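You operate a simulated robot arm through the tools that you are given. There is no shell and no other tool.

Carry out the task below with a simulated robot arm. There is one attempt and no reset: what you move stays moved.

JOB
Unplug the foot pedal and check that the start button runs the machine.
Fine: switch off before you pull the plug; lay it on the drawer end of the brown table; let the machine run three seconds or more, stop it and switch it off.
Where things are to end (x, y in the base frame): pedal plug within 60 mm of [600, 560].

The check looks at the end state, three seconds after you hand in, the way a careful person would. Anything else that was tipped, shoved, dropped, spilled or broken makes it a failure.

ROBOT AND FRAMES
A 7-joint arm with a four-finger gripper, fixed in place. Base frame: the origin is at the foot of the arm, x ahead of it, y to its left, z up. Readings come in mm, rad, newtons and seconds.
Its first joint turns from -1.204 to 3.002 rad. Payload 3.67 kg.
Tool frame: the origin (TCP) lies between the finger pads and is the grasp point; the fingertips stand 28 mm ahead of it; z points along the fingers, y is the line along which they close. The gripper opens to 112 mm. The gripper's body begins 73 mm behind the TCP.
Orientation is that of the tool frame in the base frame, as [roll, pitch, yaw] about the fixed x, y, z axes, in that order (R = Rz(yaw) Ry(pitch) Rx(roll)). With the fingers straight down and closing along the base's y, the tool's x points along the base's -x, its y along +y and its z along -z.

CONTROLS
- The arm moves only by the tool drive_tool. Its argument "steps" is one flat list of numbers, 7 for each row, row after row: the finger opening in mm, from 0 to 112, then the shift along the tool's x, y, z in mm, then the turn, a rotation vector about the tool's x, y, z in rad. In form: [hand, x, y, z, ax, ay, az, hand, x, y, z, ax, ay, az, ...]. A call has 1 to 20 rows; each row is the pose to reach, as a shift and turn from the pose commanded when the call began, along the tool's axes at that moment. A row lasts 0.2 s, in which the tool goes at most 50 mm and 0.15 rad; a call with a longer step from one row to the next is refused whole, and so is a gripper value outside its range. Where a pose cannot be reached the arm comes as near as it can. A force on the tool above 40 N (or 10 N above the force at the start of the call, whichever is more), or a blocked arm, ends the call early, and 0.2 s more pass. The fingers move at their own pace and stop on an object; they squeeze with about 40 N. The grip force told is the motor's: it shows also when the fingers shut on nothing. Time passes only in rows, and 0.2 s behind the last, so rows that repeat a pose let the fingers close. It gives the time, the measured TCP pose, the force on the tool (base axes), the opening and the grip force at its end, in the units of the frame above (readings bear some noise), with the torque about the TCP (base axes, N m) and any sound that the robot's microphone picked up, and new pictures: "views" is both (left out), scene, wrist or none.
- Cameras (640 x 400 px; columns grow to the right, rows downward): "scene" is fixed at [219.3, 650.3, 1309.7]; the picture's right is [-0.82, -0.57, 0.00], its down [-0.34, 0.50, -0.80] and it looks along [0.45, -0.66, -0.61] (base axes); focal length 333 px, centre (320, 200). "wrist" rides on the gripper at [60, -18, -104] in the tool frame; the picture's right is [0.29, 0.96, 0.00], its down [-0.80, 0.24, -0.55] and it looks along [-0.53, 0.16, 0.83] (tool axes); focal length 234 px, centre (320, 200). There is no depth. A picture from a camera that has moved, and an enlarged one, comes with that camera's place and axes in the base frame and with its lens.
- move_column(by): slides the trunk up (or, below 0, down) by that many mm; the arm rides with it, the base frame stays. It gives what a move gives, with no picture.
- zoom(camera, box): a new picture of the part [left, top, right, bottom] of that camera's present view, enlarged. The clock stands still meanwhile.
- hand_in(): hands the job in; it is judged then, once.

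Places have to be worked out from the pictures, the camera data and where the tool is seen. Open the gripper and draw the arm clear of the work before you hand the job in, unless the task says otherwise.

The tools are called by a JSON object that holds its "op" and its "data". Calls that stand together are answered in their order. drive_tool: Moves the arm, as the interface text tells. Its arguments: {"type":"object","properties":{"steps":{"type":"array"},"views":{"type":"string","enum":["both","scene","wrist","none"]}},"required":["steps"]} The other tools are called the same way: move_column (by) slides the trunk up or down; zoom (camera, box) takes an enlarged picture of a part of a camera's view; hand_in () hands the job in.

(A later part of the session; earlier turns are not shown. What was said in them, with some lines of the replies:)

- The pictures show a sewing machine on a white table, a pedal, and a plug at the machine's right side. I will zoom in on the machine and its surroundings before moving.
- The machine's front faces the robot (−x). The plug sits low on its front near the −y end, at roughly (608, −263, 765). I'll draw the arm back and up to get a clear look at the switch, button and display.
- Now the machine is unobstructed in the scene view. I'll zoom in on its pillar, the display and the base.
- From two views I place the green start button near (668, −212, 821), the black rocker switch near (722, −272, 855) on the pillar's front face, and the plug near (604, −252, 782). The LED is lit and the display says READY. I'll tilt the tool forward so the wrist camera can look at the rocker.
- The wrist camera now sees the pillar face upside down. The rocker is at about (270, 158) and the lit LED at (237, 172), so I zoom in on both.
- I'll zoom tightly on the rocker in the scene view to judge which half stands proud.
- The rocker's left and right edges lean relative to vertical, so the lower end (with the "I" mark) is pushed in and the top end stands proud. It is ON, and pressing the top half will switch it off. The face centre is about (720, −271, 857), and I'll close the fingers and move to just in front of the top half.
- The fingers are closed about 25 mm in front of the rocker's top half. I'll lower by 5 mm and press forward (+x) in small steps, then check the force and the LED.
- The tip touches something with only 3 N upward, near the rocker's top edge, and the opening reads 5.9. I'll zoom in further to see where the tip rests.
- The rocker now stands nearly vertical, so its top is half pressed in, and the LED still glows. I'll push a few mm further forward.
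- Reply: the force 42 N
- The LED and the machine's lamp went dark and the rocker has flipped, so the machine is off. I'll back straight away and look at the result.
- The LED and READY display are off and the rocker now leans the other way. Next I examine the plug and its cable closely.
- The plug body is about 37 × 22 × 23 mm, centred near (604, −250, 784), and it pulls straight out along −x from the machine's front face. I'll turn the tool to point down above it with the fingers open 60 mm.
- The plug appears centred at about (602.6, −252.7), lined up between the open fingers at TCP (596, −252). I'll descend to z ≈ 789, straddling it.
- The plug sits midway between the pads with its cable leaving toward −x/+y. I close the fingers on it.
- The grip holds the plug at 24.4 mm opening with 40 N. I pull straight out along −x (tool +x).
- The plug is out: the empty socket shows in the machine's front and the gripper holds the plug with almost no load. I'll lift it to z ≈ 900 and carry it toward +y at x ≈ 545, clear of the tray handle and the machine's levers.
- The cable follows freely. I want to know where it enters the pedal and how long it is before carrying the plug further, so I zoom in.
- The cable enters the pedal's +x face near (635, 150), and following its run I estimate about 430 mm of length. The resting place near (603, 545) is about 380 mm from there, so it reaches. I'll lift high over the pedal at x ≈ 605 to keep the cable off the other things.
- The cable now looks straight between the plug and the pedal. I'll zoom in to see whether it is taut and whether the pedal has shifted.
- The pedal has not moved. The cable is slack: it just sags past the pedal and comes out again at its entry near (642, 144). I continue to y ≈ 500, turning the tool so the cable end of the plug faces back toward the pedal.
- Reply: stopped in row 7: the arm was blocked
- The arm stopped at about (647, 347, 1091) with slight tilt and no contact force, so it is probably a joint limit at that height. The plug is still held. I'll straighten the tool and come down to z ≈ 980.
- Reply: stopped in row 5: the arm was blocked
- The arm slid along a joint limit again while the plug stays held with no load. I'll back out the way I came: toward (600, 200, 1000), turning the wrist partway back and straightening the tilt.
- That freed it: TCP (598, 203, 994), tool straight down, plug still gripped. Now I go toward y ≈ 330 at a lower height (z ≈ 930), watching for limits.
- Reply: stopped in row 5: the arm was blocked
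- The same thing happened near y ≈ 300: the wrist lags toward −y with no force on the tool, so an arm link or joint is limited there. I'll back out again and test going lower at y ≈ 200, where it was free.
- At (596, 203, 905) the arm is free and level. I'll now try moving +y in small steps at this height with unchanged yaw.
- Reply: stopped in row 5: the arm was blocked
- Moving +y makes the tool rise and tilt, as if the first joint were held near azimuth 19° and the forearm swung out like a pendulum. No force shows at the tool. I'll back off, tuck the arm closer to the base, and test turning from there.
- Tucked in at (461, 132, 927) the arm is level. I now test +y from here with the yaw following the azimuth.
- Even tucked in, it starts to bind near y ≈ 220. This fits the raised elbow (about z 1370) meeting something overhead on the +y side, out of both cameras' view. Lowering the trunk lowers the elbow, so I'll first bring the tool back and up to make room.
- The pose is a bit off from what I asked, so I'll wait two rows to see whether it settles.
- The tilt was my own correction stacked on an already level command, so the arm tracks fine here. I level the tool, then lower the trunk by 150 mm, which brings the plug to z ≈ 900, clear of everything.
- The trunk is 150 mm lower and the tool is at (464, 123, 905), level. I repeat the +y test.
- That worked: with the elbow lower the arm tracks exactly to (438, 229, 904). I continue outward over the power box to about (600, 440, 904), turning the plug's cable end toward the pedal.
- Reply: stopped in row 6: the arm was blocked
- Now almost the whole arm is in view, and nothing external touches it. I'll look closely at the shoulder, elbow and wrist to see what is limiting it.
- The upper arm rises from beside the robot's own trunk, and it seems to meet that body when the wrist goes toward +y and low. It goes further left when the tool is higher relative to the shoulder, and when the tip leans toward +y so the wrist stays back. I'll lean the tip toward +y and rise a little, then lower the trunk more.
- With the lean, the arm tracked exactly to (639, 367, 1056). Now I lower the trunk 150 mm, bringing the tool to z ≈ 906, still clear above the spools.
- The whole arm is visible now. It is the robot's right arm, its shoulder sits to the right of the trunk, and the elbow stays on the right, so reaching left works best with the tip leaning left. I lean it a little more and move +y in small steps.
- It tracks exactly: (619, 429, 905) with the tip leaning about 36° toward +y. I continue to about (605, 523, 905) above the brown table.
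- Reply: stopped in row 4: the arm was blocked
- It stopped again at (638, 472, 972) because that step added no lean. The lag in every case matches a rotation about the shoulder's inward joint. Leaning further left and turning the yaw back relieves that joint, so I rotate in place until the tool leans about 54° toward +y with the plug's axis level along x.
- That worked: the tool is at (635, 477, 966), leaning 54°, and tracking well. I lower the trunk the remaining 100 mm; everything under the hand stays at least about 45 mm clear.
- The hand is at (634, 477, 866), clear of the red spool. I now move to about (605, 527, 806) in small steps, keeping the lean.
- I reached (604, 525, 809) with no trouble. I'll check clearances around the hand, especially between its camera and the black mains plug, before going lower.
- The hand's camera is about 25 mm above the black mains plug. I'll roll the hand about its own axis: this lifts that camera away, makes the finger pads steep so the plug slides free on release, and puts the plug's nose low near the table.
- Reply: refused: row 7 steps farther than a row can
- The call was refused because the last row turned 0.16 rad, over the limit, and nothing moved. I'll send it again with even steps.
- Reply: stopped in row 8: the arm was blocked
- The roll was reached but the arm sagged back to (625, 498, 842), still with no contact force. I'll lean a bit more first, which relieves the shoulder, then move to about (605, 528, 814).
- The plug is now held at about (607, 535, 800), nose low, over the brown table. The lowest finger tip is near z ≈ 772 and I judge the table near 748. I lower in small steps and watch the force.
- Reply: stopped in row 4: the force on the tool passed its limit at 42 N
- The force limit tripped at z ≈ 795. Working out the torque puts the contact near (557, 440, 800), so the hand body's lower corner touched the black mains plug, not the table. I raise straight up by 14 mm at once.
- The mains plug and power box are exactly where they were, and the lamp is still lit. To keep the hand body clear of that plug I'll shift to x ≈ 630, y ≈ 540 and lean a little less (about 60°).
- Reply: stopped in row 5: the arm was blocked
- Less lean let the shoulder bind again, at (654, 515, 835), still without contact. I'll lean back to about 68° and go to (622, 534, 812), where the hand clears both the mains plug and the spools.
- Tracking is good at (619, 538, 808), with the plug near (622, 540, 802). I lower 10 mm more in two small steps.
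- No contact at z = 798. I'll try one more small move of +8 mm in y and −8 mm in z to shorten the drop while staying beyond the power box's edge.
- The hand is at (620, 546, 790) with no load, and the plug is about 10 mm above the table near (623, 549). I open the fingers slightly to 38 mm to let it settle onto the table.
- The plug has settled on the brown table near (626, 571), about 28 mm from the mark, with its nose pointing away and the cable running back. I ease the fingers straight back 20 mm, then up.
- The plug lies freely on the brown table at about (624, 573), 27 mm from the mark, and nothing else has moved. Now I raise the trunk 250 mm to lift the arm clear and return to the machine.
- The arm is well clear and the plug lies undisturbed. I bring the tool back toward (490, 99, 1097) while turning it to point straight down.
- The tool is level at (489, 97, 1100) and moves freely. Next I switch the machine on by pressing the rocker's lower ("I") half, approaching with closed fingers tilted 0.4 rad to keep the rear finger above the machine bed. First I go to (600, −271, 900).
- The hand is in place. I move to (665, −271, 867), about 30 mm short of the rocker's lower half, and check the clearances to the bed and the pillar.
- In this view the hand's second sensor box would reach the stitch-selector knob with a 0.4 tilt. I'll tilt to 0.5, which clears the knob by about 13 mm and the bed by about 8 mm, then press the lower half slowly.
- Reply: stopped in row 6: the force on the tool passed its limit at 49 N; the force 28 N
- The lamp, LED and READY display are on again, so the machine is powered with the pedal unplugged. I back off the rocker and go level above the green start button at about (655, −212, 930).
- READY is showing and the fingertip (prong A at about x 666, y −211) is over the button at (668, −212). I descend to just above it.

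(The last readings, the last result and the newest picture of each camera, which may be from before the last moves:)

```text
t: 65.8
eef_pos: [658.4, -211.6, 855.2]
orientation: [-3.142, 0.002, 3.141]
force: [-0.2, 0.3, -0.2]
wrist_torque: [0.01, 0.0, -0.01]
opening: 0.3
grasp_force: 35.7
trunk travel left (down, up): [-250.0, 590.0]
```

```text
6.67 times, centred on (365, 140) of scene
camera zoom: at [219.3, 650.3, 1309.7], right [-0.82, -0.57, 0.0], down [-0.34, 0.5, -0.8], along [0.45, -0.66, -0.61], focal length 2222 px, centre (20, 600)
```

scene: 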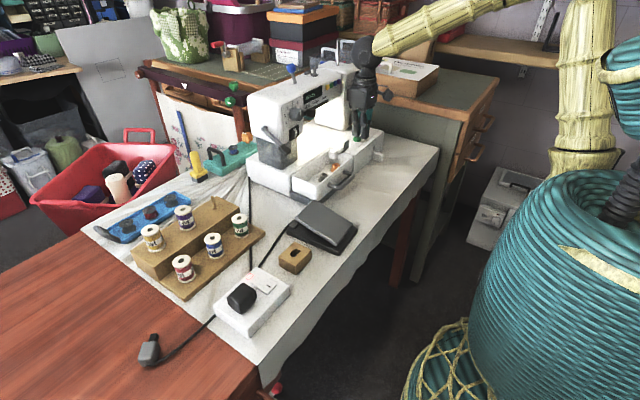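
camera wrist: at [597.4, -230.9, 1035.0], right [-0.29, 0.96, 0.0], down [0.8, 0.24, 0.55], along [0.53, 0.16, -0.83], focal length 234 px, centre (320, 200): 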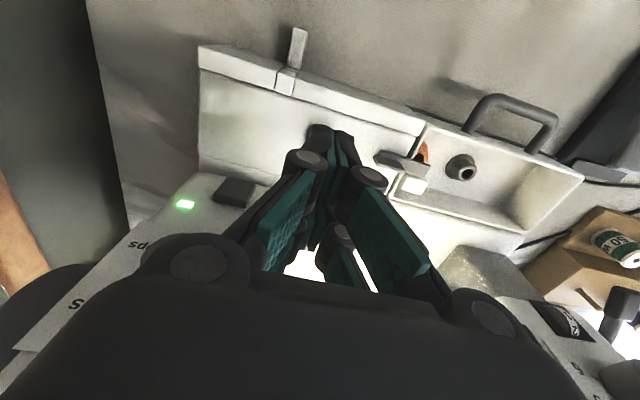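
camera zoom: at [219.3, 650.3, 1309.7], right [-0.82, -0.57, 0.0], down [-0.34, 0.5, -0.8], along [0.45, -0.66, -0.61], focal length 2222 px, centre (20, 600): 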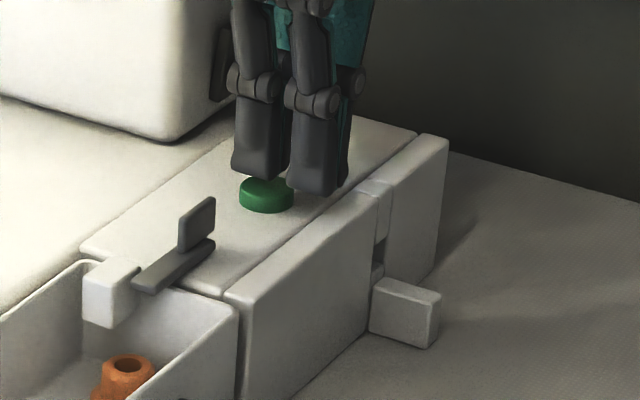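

The tip hovers a few mm above the button. I press down in small steps to about 848, then hold briefly and read the result.

{"op": "drive_tool", "data": {"steps": [0, 0, 0, 3, 0, 0, 0, 0, 0, 0, 5, 0, 0, 0, 0, 0, 0, 7, 0, 0, 0], "views": "scene"}}

{"op": "zoom", "data": {"camera": "scene", "box": [280, 70, 400, 170]}}

```text
t: 66.5
eef_pos: [656.6, -209.9, 850.3]
orientation: [3.141, 0.003, 3.141]
force: [0.2, 1.1, 0.7]
wrist_torque: [0.0, 0.0, -0.01]
opening: 6.1
grasp_force: 36.0
trunk travel left (down, up): [-250.0, 590.0]
```

scene: 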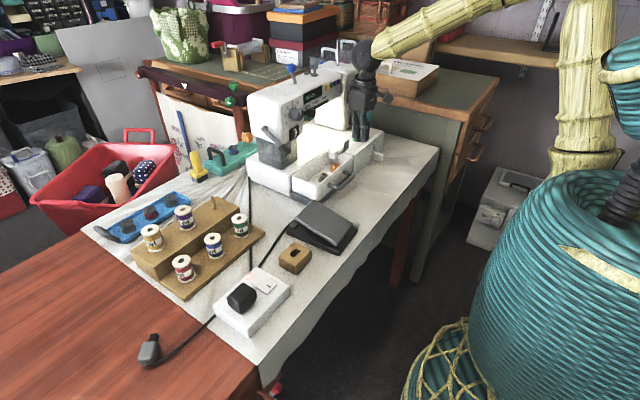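

```text
4.00 times, centred on (340, 120) of scene
camera zoom: at [219.3, 650.3, 1309.7], right [-0.82, -0.57, 0.0], down [-0.34, 0.5, -0.8], along [0.45, -0.66, -0.61], focal length 1333 px, centre (240, 520)
```

zoom: 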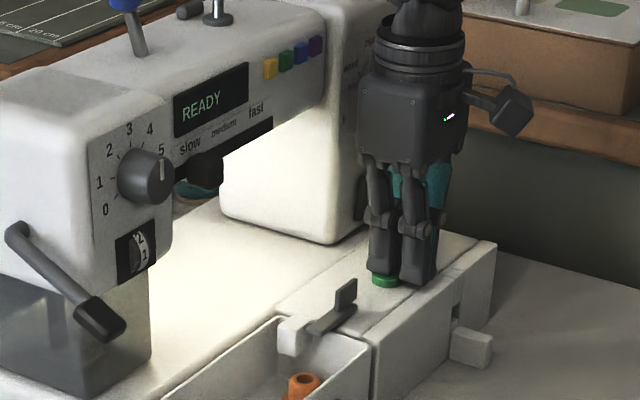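

Contact has begun (the opening reads 6) but the display still says READY. I press a few mm further.

{"op": "drive_tool", "data": {"steps": [0, 0, 0, 2, 0, 0, 0, 0, 0, 0, 4, 0, 0, 0], "views": "scene"}}

{"op": "zoom", "data": {"camera": "scene", "box": [280, 70, 400, 170]}}

```text
t: 67.2
eef_pos: [656.7, -210.4, 846.9]
orientation: [-3.141, 0.004, 3.141]
force: [-0.5, 0.5, 4.4]
wrist_torque: [0.03, -0.02, -0.02]
opening: 6.0
grasp_force: 35.4
trunk travel left (down, up): [-250.0, 590.0]
heard: click
```

scene: 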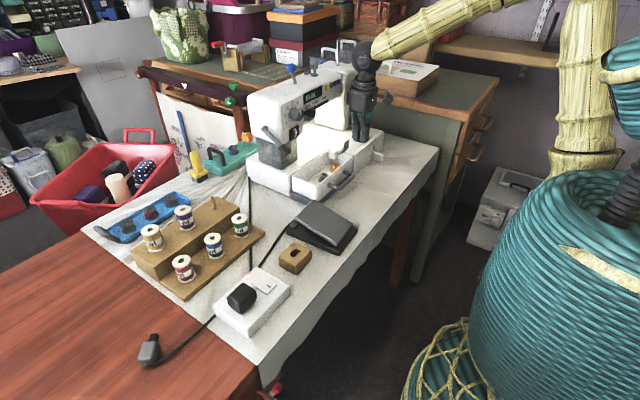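

```text
4.00 times, centred on (340, 120) of scene
camera zoom: at [219.3, 650.3, 1309.7], right [-0.82, -0.57, 0.0], down [-0.34, 0.5, -0.8], along [0.45, -0.66, -0.61], focal length 1333 px, centre (240, 520)
```

zoom: 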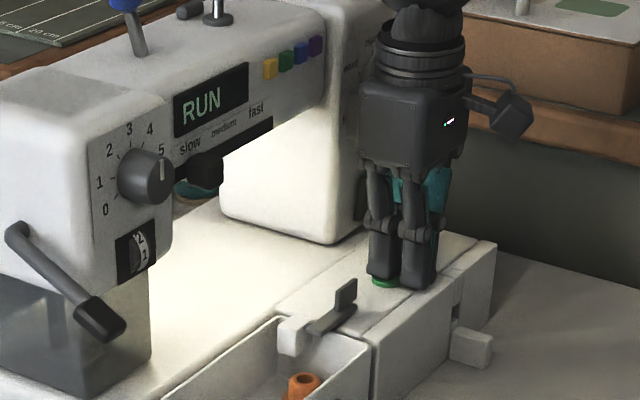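

A click was heard and the display shows RUN: the start button works without the pedal. I lift off the button and let the machine run for about four seconds.

{"op": "drive_tool", "data": {"steps": [0, 0, 0, -12, 0, 0, 0, 0, 0, 0, -22, 0, 0, 0, 0, 0, 0, -22, 0, 0, 0, 0, 0, 0, -22, 0, 0, 0, 0, 0, 0, -22, 0, 0, 0, 0, 0, 0, -22, 0, 0, 0, 0, 0, 0, -22, 0, 0, 0, 0, 0, 0, -22, 0, 0, 0, 0, 0, 0, -22, 0, 0, 0, 0, 0, 0, -22, 0, 0, 0, 0, 0, 0, -22, 0, 0, 0, 0, 0, 0, -22, 0, 0, 0, 0, 0, 0, -22, 0, 0, 0, 0, 0, 0, -22, 0, 0, 0, 0, 0, 0, -22, 0, 0, 0, 0, 0, 0, -22, 0, 0, 0, 0, 0, 0, -22, 0, 0, 0, 0, 0, 0, -22, 0, 0, 0, 0, 0, 0, -22, 0, 0, 0, 0, 0, 0, -22, 0, 0, 0], "views": "both"}}

{"op": "zoom", "data": {"camera": "scene", "box": [280, 70, 400, 170]}}

```text
t: 71.3
eef_pos: [656.9, -210.9, 868.3]
orientation: [-3.141, 0.003, -3.141]
force: [0.0, 0.4, -0.1]
wrist_torque: [0.02, 0.01, 0.0]
opening: 0.3
grasp_force: 35.5
trunk travel left (down, up): [-250.0, 590.0]
camera wrist: at [597.1, -230.3, 972.9], right [-0.29, 0.96, 0.0], down [0.8, 0.24, 0.56], along [0.53, 0.16, -0.83], focal length 234 px, centre (320, 200)
```

scene: 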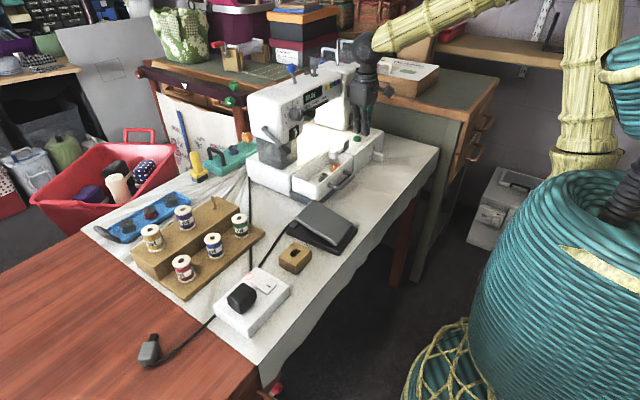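
wrist: 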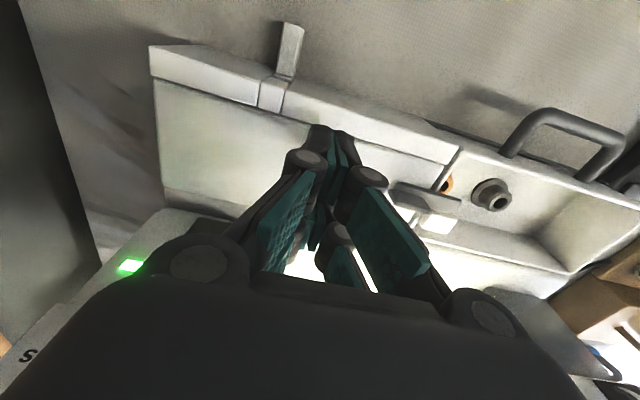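

```text
4.00 times, centred on (340, 120) of scene
camera zoom: at [219.3, 650.3, 1309.7], right [-0.82, -0.57, 0.0], down [-0.34, 0.5, -0.8], along [0.45, -0.66, -0.61], focal length 1333 px, centre (240, 520)
```

zoom: 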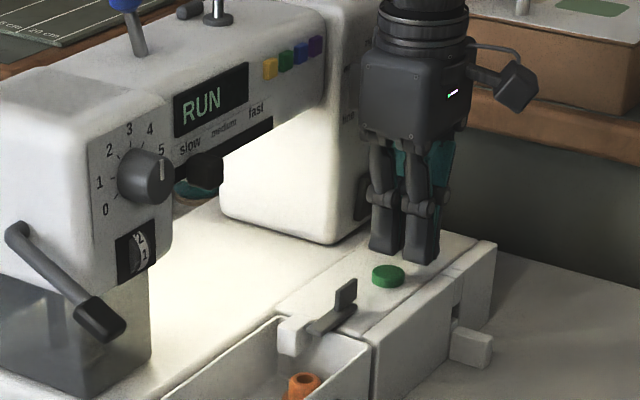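

It has run for more than four seconds and still shows RUN. I press the button again to stop it.

{"op": "drive_tool", "data": {"steps": [0, 0, 0, 10, 0, 0, 0, 0, 0, 0, 16, 0, 0, 0, 0, 0, 0, 19, 0, 0, 0, 0, 0, 0, 21, 0, 0, 0, 0, 0, 0, 22, 0, 0, 0], "views": "scene"}}

{"op": "zoom", "data": {"camera": "scene", "box": [280, 70, 400, 170]}}

```text
t: 72.5
eef_pos: [656.8, -209.8, 846.6]
orientation: [-3.141, 0.001, 3.141]
force: [0.1, 0.6, 2.8]
wrist_torque: [-0.04, -0.05, -0.03]
opening: 6.1
grasp_force: 35.4
trunk travel left (down, up): [-250.0, 590.0]
heard: click
```

scene: 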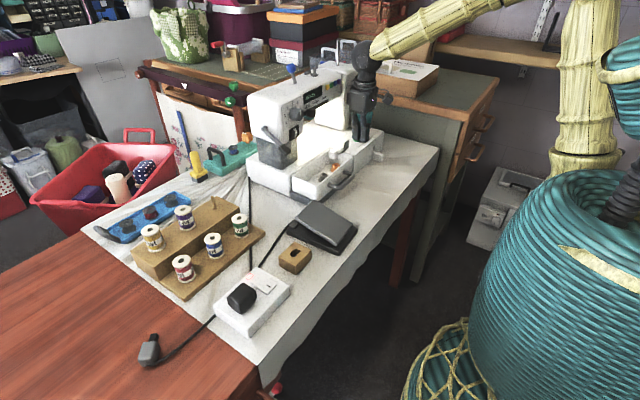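

```text
4.00 times, centred on (340, 120) of scene
camera zoom: at [219.3, 650.3, 1309.7], right [-0.82, -0.57, 0.0], down [-0.34, 0.5, -0.8], along [0.45, -0.66, -0.61], focal length 1333 px, centre (240, 520)
```

zoom: 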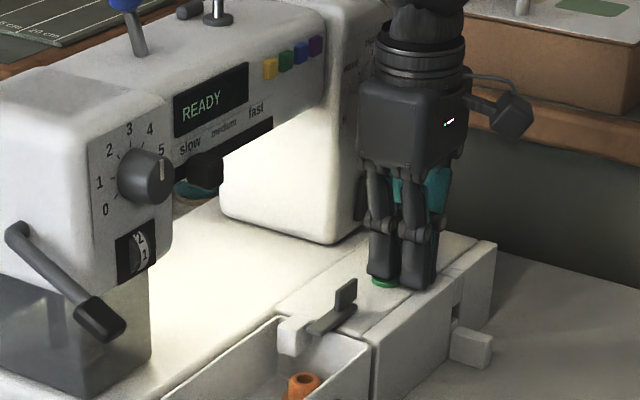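

The display is back to READY, so the machine has stopped. Now I lift off and go to the rocker's upper half with the 0.7 tilt that worked before.

{"op": "drive_tool", "data": {"steps": [0, 0, 0, -20, 0, 0, 0, 0, 0, 0, -50, 0, 0, 0, 0, 20, -20, -65, 0, -0.14, 0, 0, 36, -40, -60, 0, -0.28, 0, 0, 36, -62, -52, 0, -0.42, 0, 0, 30, -62, -45, 0, -0.56, 0, 0, 12, -62, -40, 0, -0.7, 0, 0, 12, -62, -40, 0, -0.7, 0], "views": "scene"}}

{"op": "zoom", "data": {"camera": "scene", "box": [335, 70, 395, 140]}}

```text
t: 74.3
eef_pos: [646.4, -275.0, 884.8]
orientation: [3.139, 0.703, 3.138]
force: [-0.5, -1.1, -0.7]
wrist_torque: [0.07, -0.03, 0.09]
opening: 0.0
grasp_force: 35.3
trunk travel left (down, up): [-250.0, 590.0]
```

scene: 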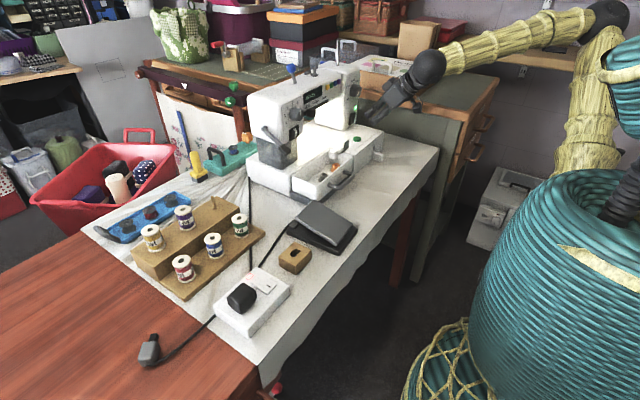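

```text
5.71 times, centred on (365, 105) of scene
camera zoom: at [219.3, 650.3, 1309.7], right [-0.82, -0.57, 0.0], down [-0.34, 0.5, -0.8], along [0.45, -0.66, -0.61], focal length 1904 px, centre (63, 743)
```

zoom: 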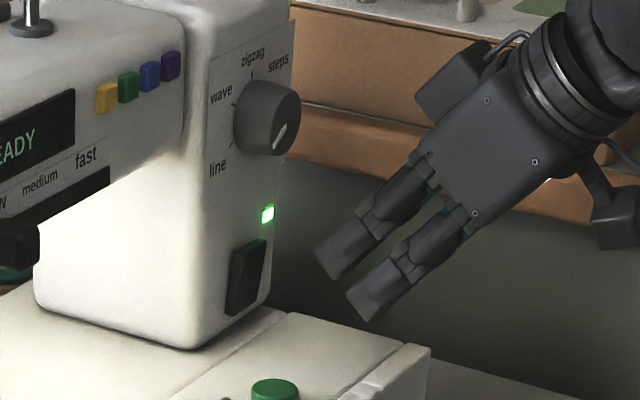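

The rocker stands with its top half proud (ON). I press the top half in the same way as the first time.

{"op": "drive_tool", "data": {"steps": [0, -9.5, 1.5, 12, 0, 0, 0, 0, -21, 3, 21.7, 0, 0, 0, 0, -28.6, 3, 28.2, 0, 0, 0, 0, -31.7, 3, 30.7, 0, 0, 0, 0, -34, 3, 32.7, 0, 0, 0, 0, -35.5, 3, 34, 0, 0, 0], "views": "scene"}}

{"op": "zoom", "data": {"camera": "scene", "box": [300, 70, 395, 140]}}

```text
t: 75.8
eef_pos: [693.4, -268.0, 883.4]
orientation: [-3.14, 0.703, 3.141]
force: [-6.6, -0.1, 3.3]
wrist_torque: [-0.04, -0.05, -0.02]
opening: 6.0
grasp_force: 36.0
trunk travel left (down, up): [-250.0, 590.0]
```

scene: 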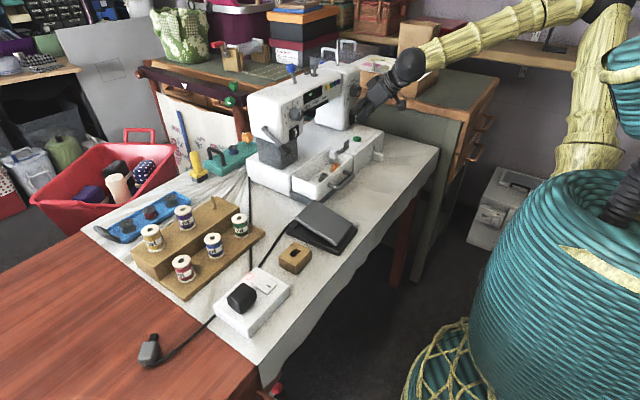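

```text
5.71 times, centred on (348, 105) of scene
camera zoom: at [219.3, 650.3, 1309.7], right [-0.82, -0.57, 0.0], down [-0.34, 0.5, -0.8], along [0.45, -0.66, -0.61], focal length 1904 px, centre (163, 743)
```

zoom: 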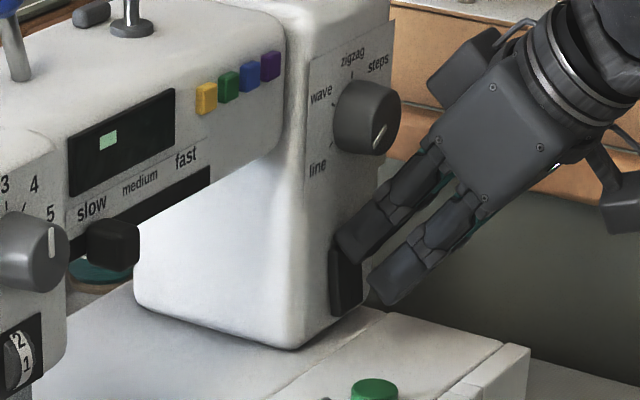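

Lamp, LED and display are dark: the machine is stopped and switched off. I back straight off the rocker, rise, level the tool and open the gripper clear of the work.

{"op": "drive_tool", "data": {"steps": [0, 11.4, 0, -9.7, 0, 0, 0, 0, 27.9, 0, -36.7, 0, 0, 0, 0, 45.5, 0, -77.9, 0, 0.1, 0, 0, 56.6, 0, -122, 0, 0.22, 0, 0, 63.9, 20, -162, 0, 0.34, 0, 60, 73.9, 50, -194, 0, 0.46, 0, 60, 80, 75, -220, 0, 0.58, 0, 60, 87, 100, -238, 0, 0.7, 0, 60, 87, 100, -238, 0, 0.7, 0], "views": "both"}}

{"op": "zoom", "data": {"camera": "scene", "box": [240, 60, 400, 210]}}

{"op": "zoom", "data": {"camera": "scene", "box": [70, 180, 370, 390]}}

```text
t: 77.8
eef_pos: [475.0, -170.8, 1011.0]
orientation: [-3.141, -0.001, -3.141]
force: [-1.0, 0.6, -0.3]
wrist_torque: [-0.02, 0.01, 0.03]
opening: 59.8
grasp_force: 0.0
trunk travel left (down, up): [-250.0, 590.0]
camera wrist: at [415.1, -188.9, 1116.7], right [-0.29, 0.96, 0.0], down [0.8, 0.24, 0.55], along [0.53, 0.16, -0.83], focal length 234 px, centre (320, 200)
```

scene: 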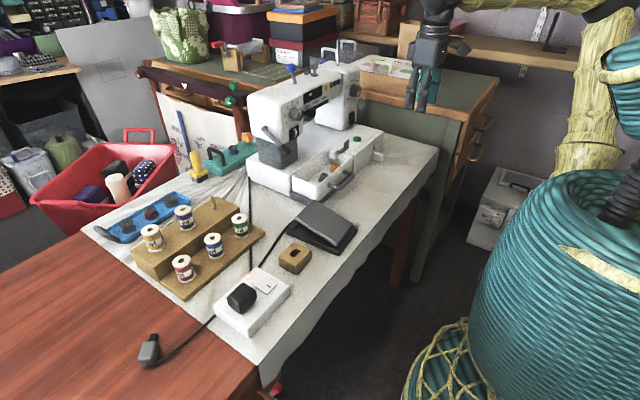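
wrist: 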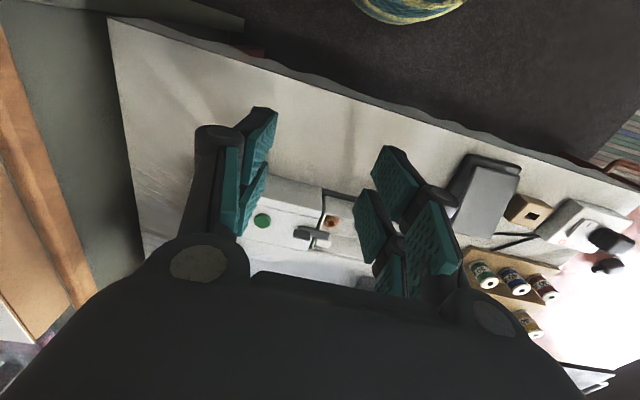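

```text
2.67 times, centred on (320, 135) of scene
camera zoom: at [219.3, 650.3, 1309.7], right [-0.82, -0.57, 0.0], down [-0.34, 0.5, -0.8], along [0.45, -0.66, -0.61], focal length 889 px, centre (320, 373)
```

zoom: 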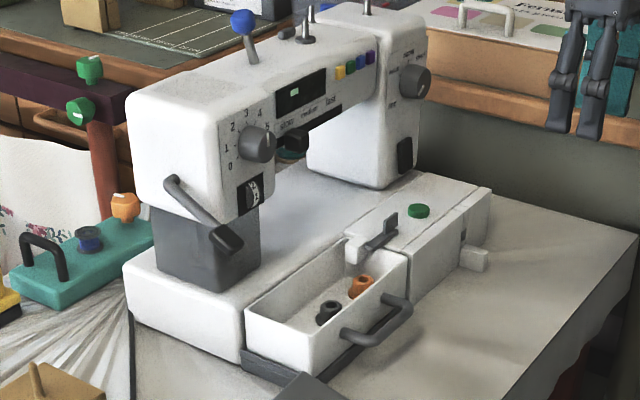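

```text
1.90 times, centred on (220, 285) of scene
camera zoom: at [219.3, 650.3, 1309.7], right [-0.82, -0.57, 0.0], down [-0.34, 0.5, -0.8], along [0.45, -0.66, -0.61], focal length 635 px, centre (510, 38)
```

zoom: 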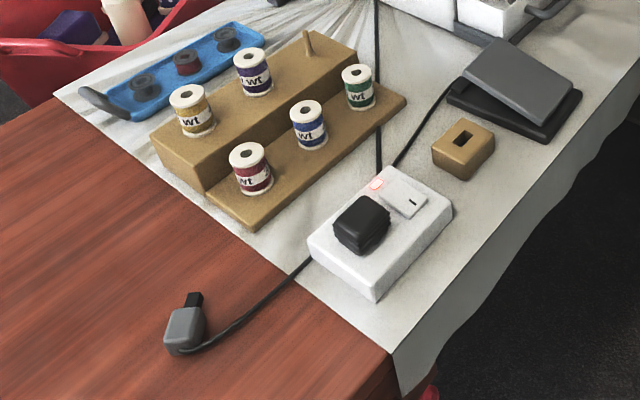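

Everything looks as it should: the machine is off, and the pedal, spools, block and power box are unchanged. I zoom once more on the plug and the mains box to confirm the final state.

{"op": "zoom", "data": {"camera": "wrist", "box": [520, 200, 640, 290]}}

{"op": "zoom", "data": {"camera": "scene", "box": [200, 255, 300, 345]}}

{"op": "zoom", "data": {"camera": "scene", "box": [110, 310, 230, 385]}}

{"op": "zoom", "data": {"camera": "scene", "box": [300, 70, 370, 135]}}

```text
4.44 times, centred on (580, 245) of wrist
camera zoom: at [415.1, -188.9, 1116.7], right [-0.29, 0.96, 0.0], down [0.8, 0.24, 0.55], along [0.53, 0.16, -0.83], focal length 1041 px, centre (-836, 0)
```

zoom: 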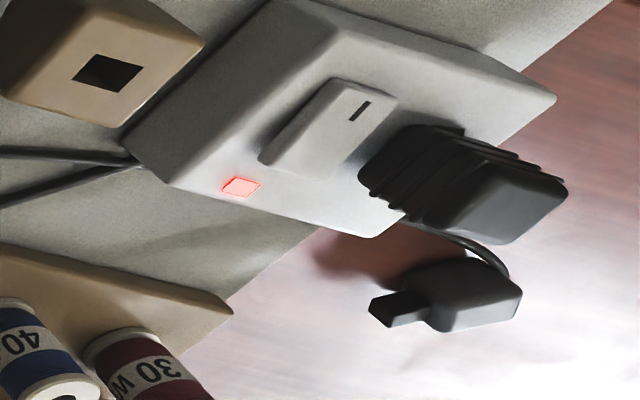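

```text
4.44 times, centred on (250, 300) of scene
camera zoom: at [219.3, 650.3, 1309.7], right [-0.82, -0.57, 0.0], down [-0.34, 0.5, -0.8], along [0.45, -0.66, -0.61], focal length 1481 px, centre (631, -244)
```

zoom: 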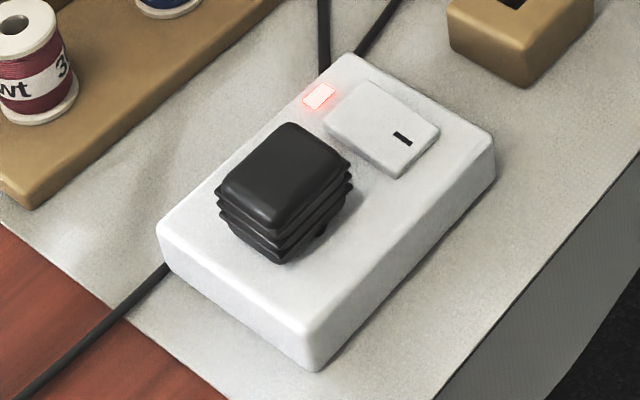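

```text
5.33 times, centred on (170, 348) of scene
camera zoom: at [219.3, 650.3, 1309.7], right [-0.82, -0.57, 0.0], down [-0.34, 0.5, -0.8], along [0.45, -0.66, -0.61], focal length 1777 px, centre (1120, -587)
```

zoom: 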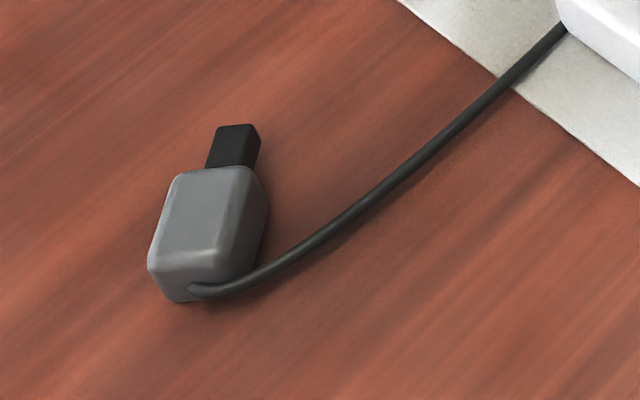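

```text
6.15 times, centred on (335, 102) of scene
camera zoom: at [219.3, 650.3, 1309.7], right [-0.82, -0.57, 0.0], down [-0.34, 0.5, -0.8], along [0.45, -0.66, -0.61], focal length 2051 px, centre (228, 800)
```

zoom: 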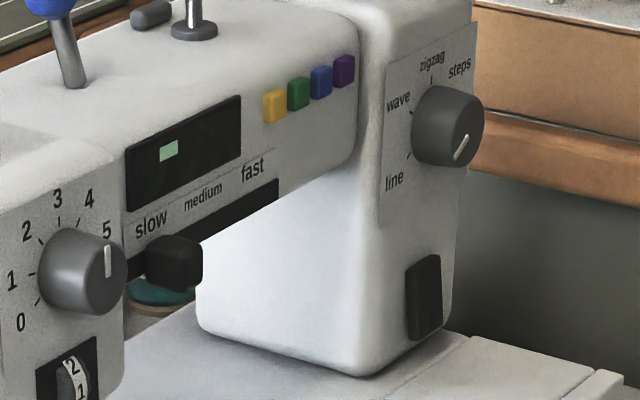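

Triangulating from both cameras puts the plug at about (625, 572), 28 mm from the mark and lying flat. The machine is off, its dials are as they were, nothing else is displaced, and the arm is clear with the gripper open. I hand the job in.

{"op": "hand_in", "data": {}}

```text
The job is handed in.
```

The foot pedal is unplugged, and the start button runs the machine without it. I have handed the job in.

- **Unplugging:** I switched the machine off at its rocker, then pulled the plug.
- **Plug position:** It lies flat on the drawer end of the brown table at about (625, 572), 28 mm from the mark.
- **Test run:** With the machine switched back on, the start button changed the display from READY to RUN. I let it run more than four seconds, then stopped it with the same button.
- **Switched off:** The machine is off at the rocker again; its lamp, light and display are dark.

**Contact to know about:** while lowering the plug, the hand bumped the black mains plug on the power box with about 42 N. I backed off at once. The before-and-after pictures show neither it nor the box moved, and the box's lamp stayed lit.

The pedal, spools and wooden block are where they were. The arm is clear of the work with the gripper open, and the trunk is 150 mm lower than at the start.
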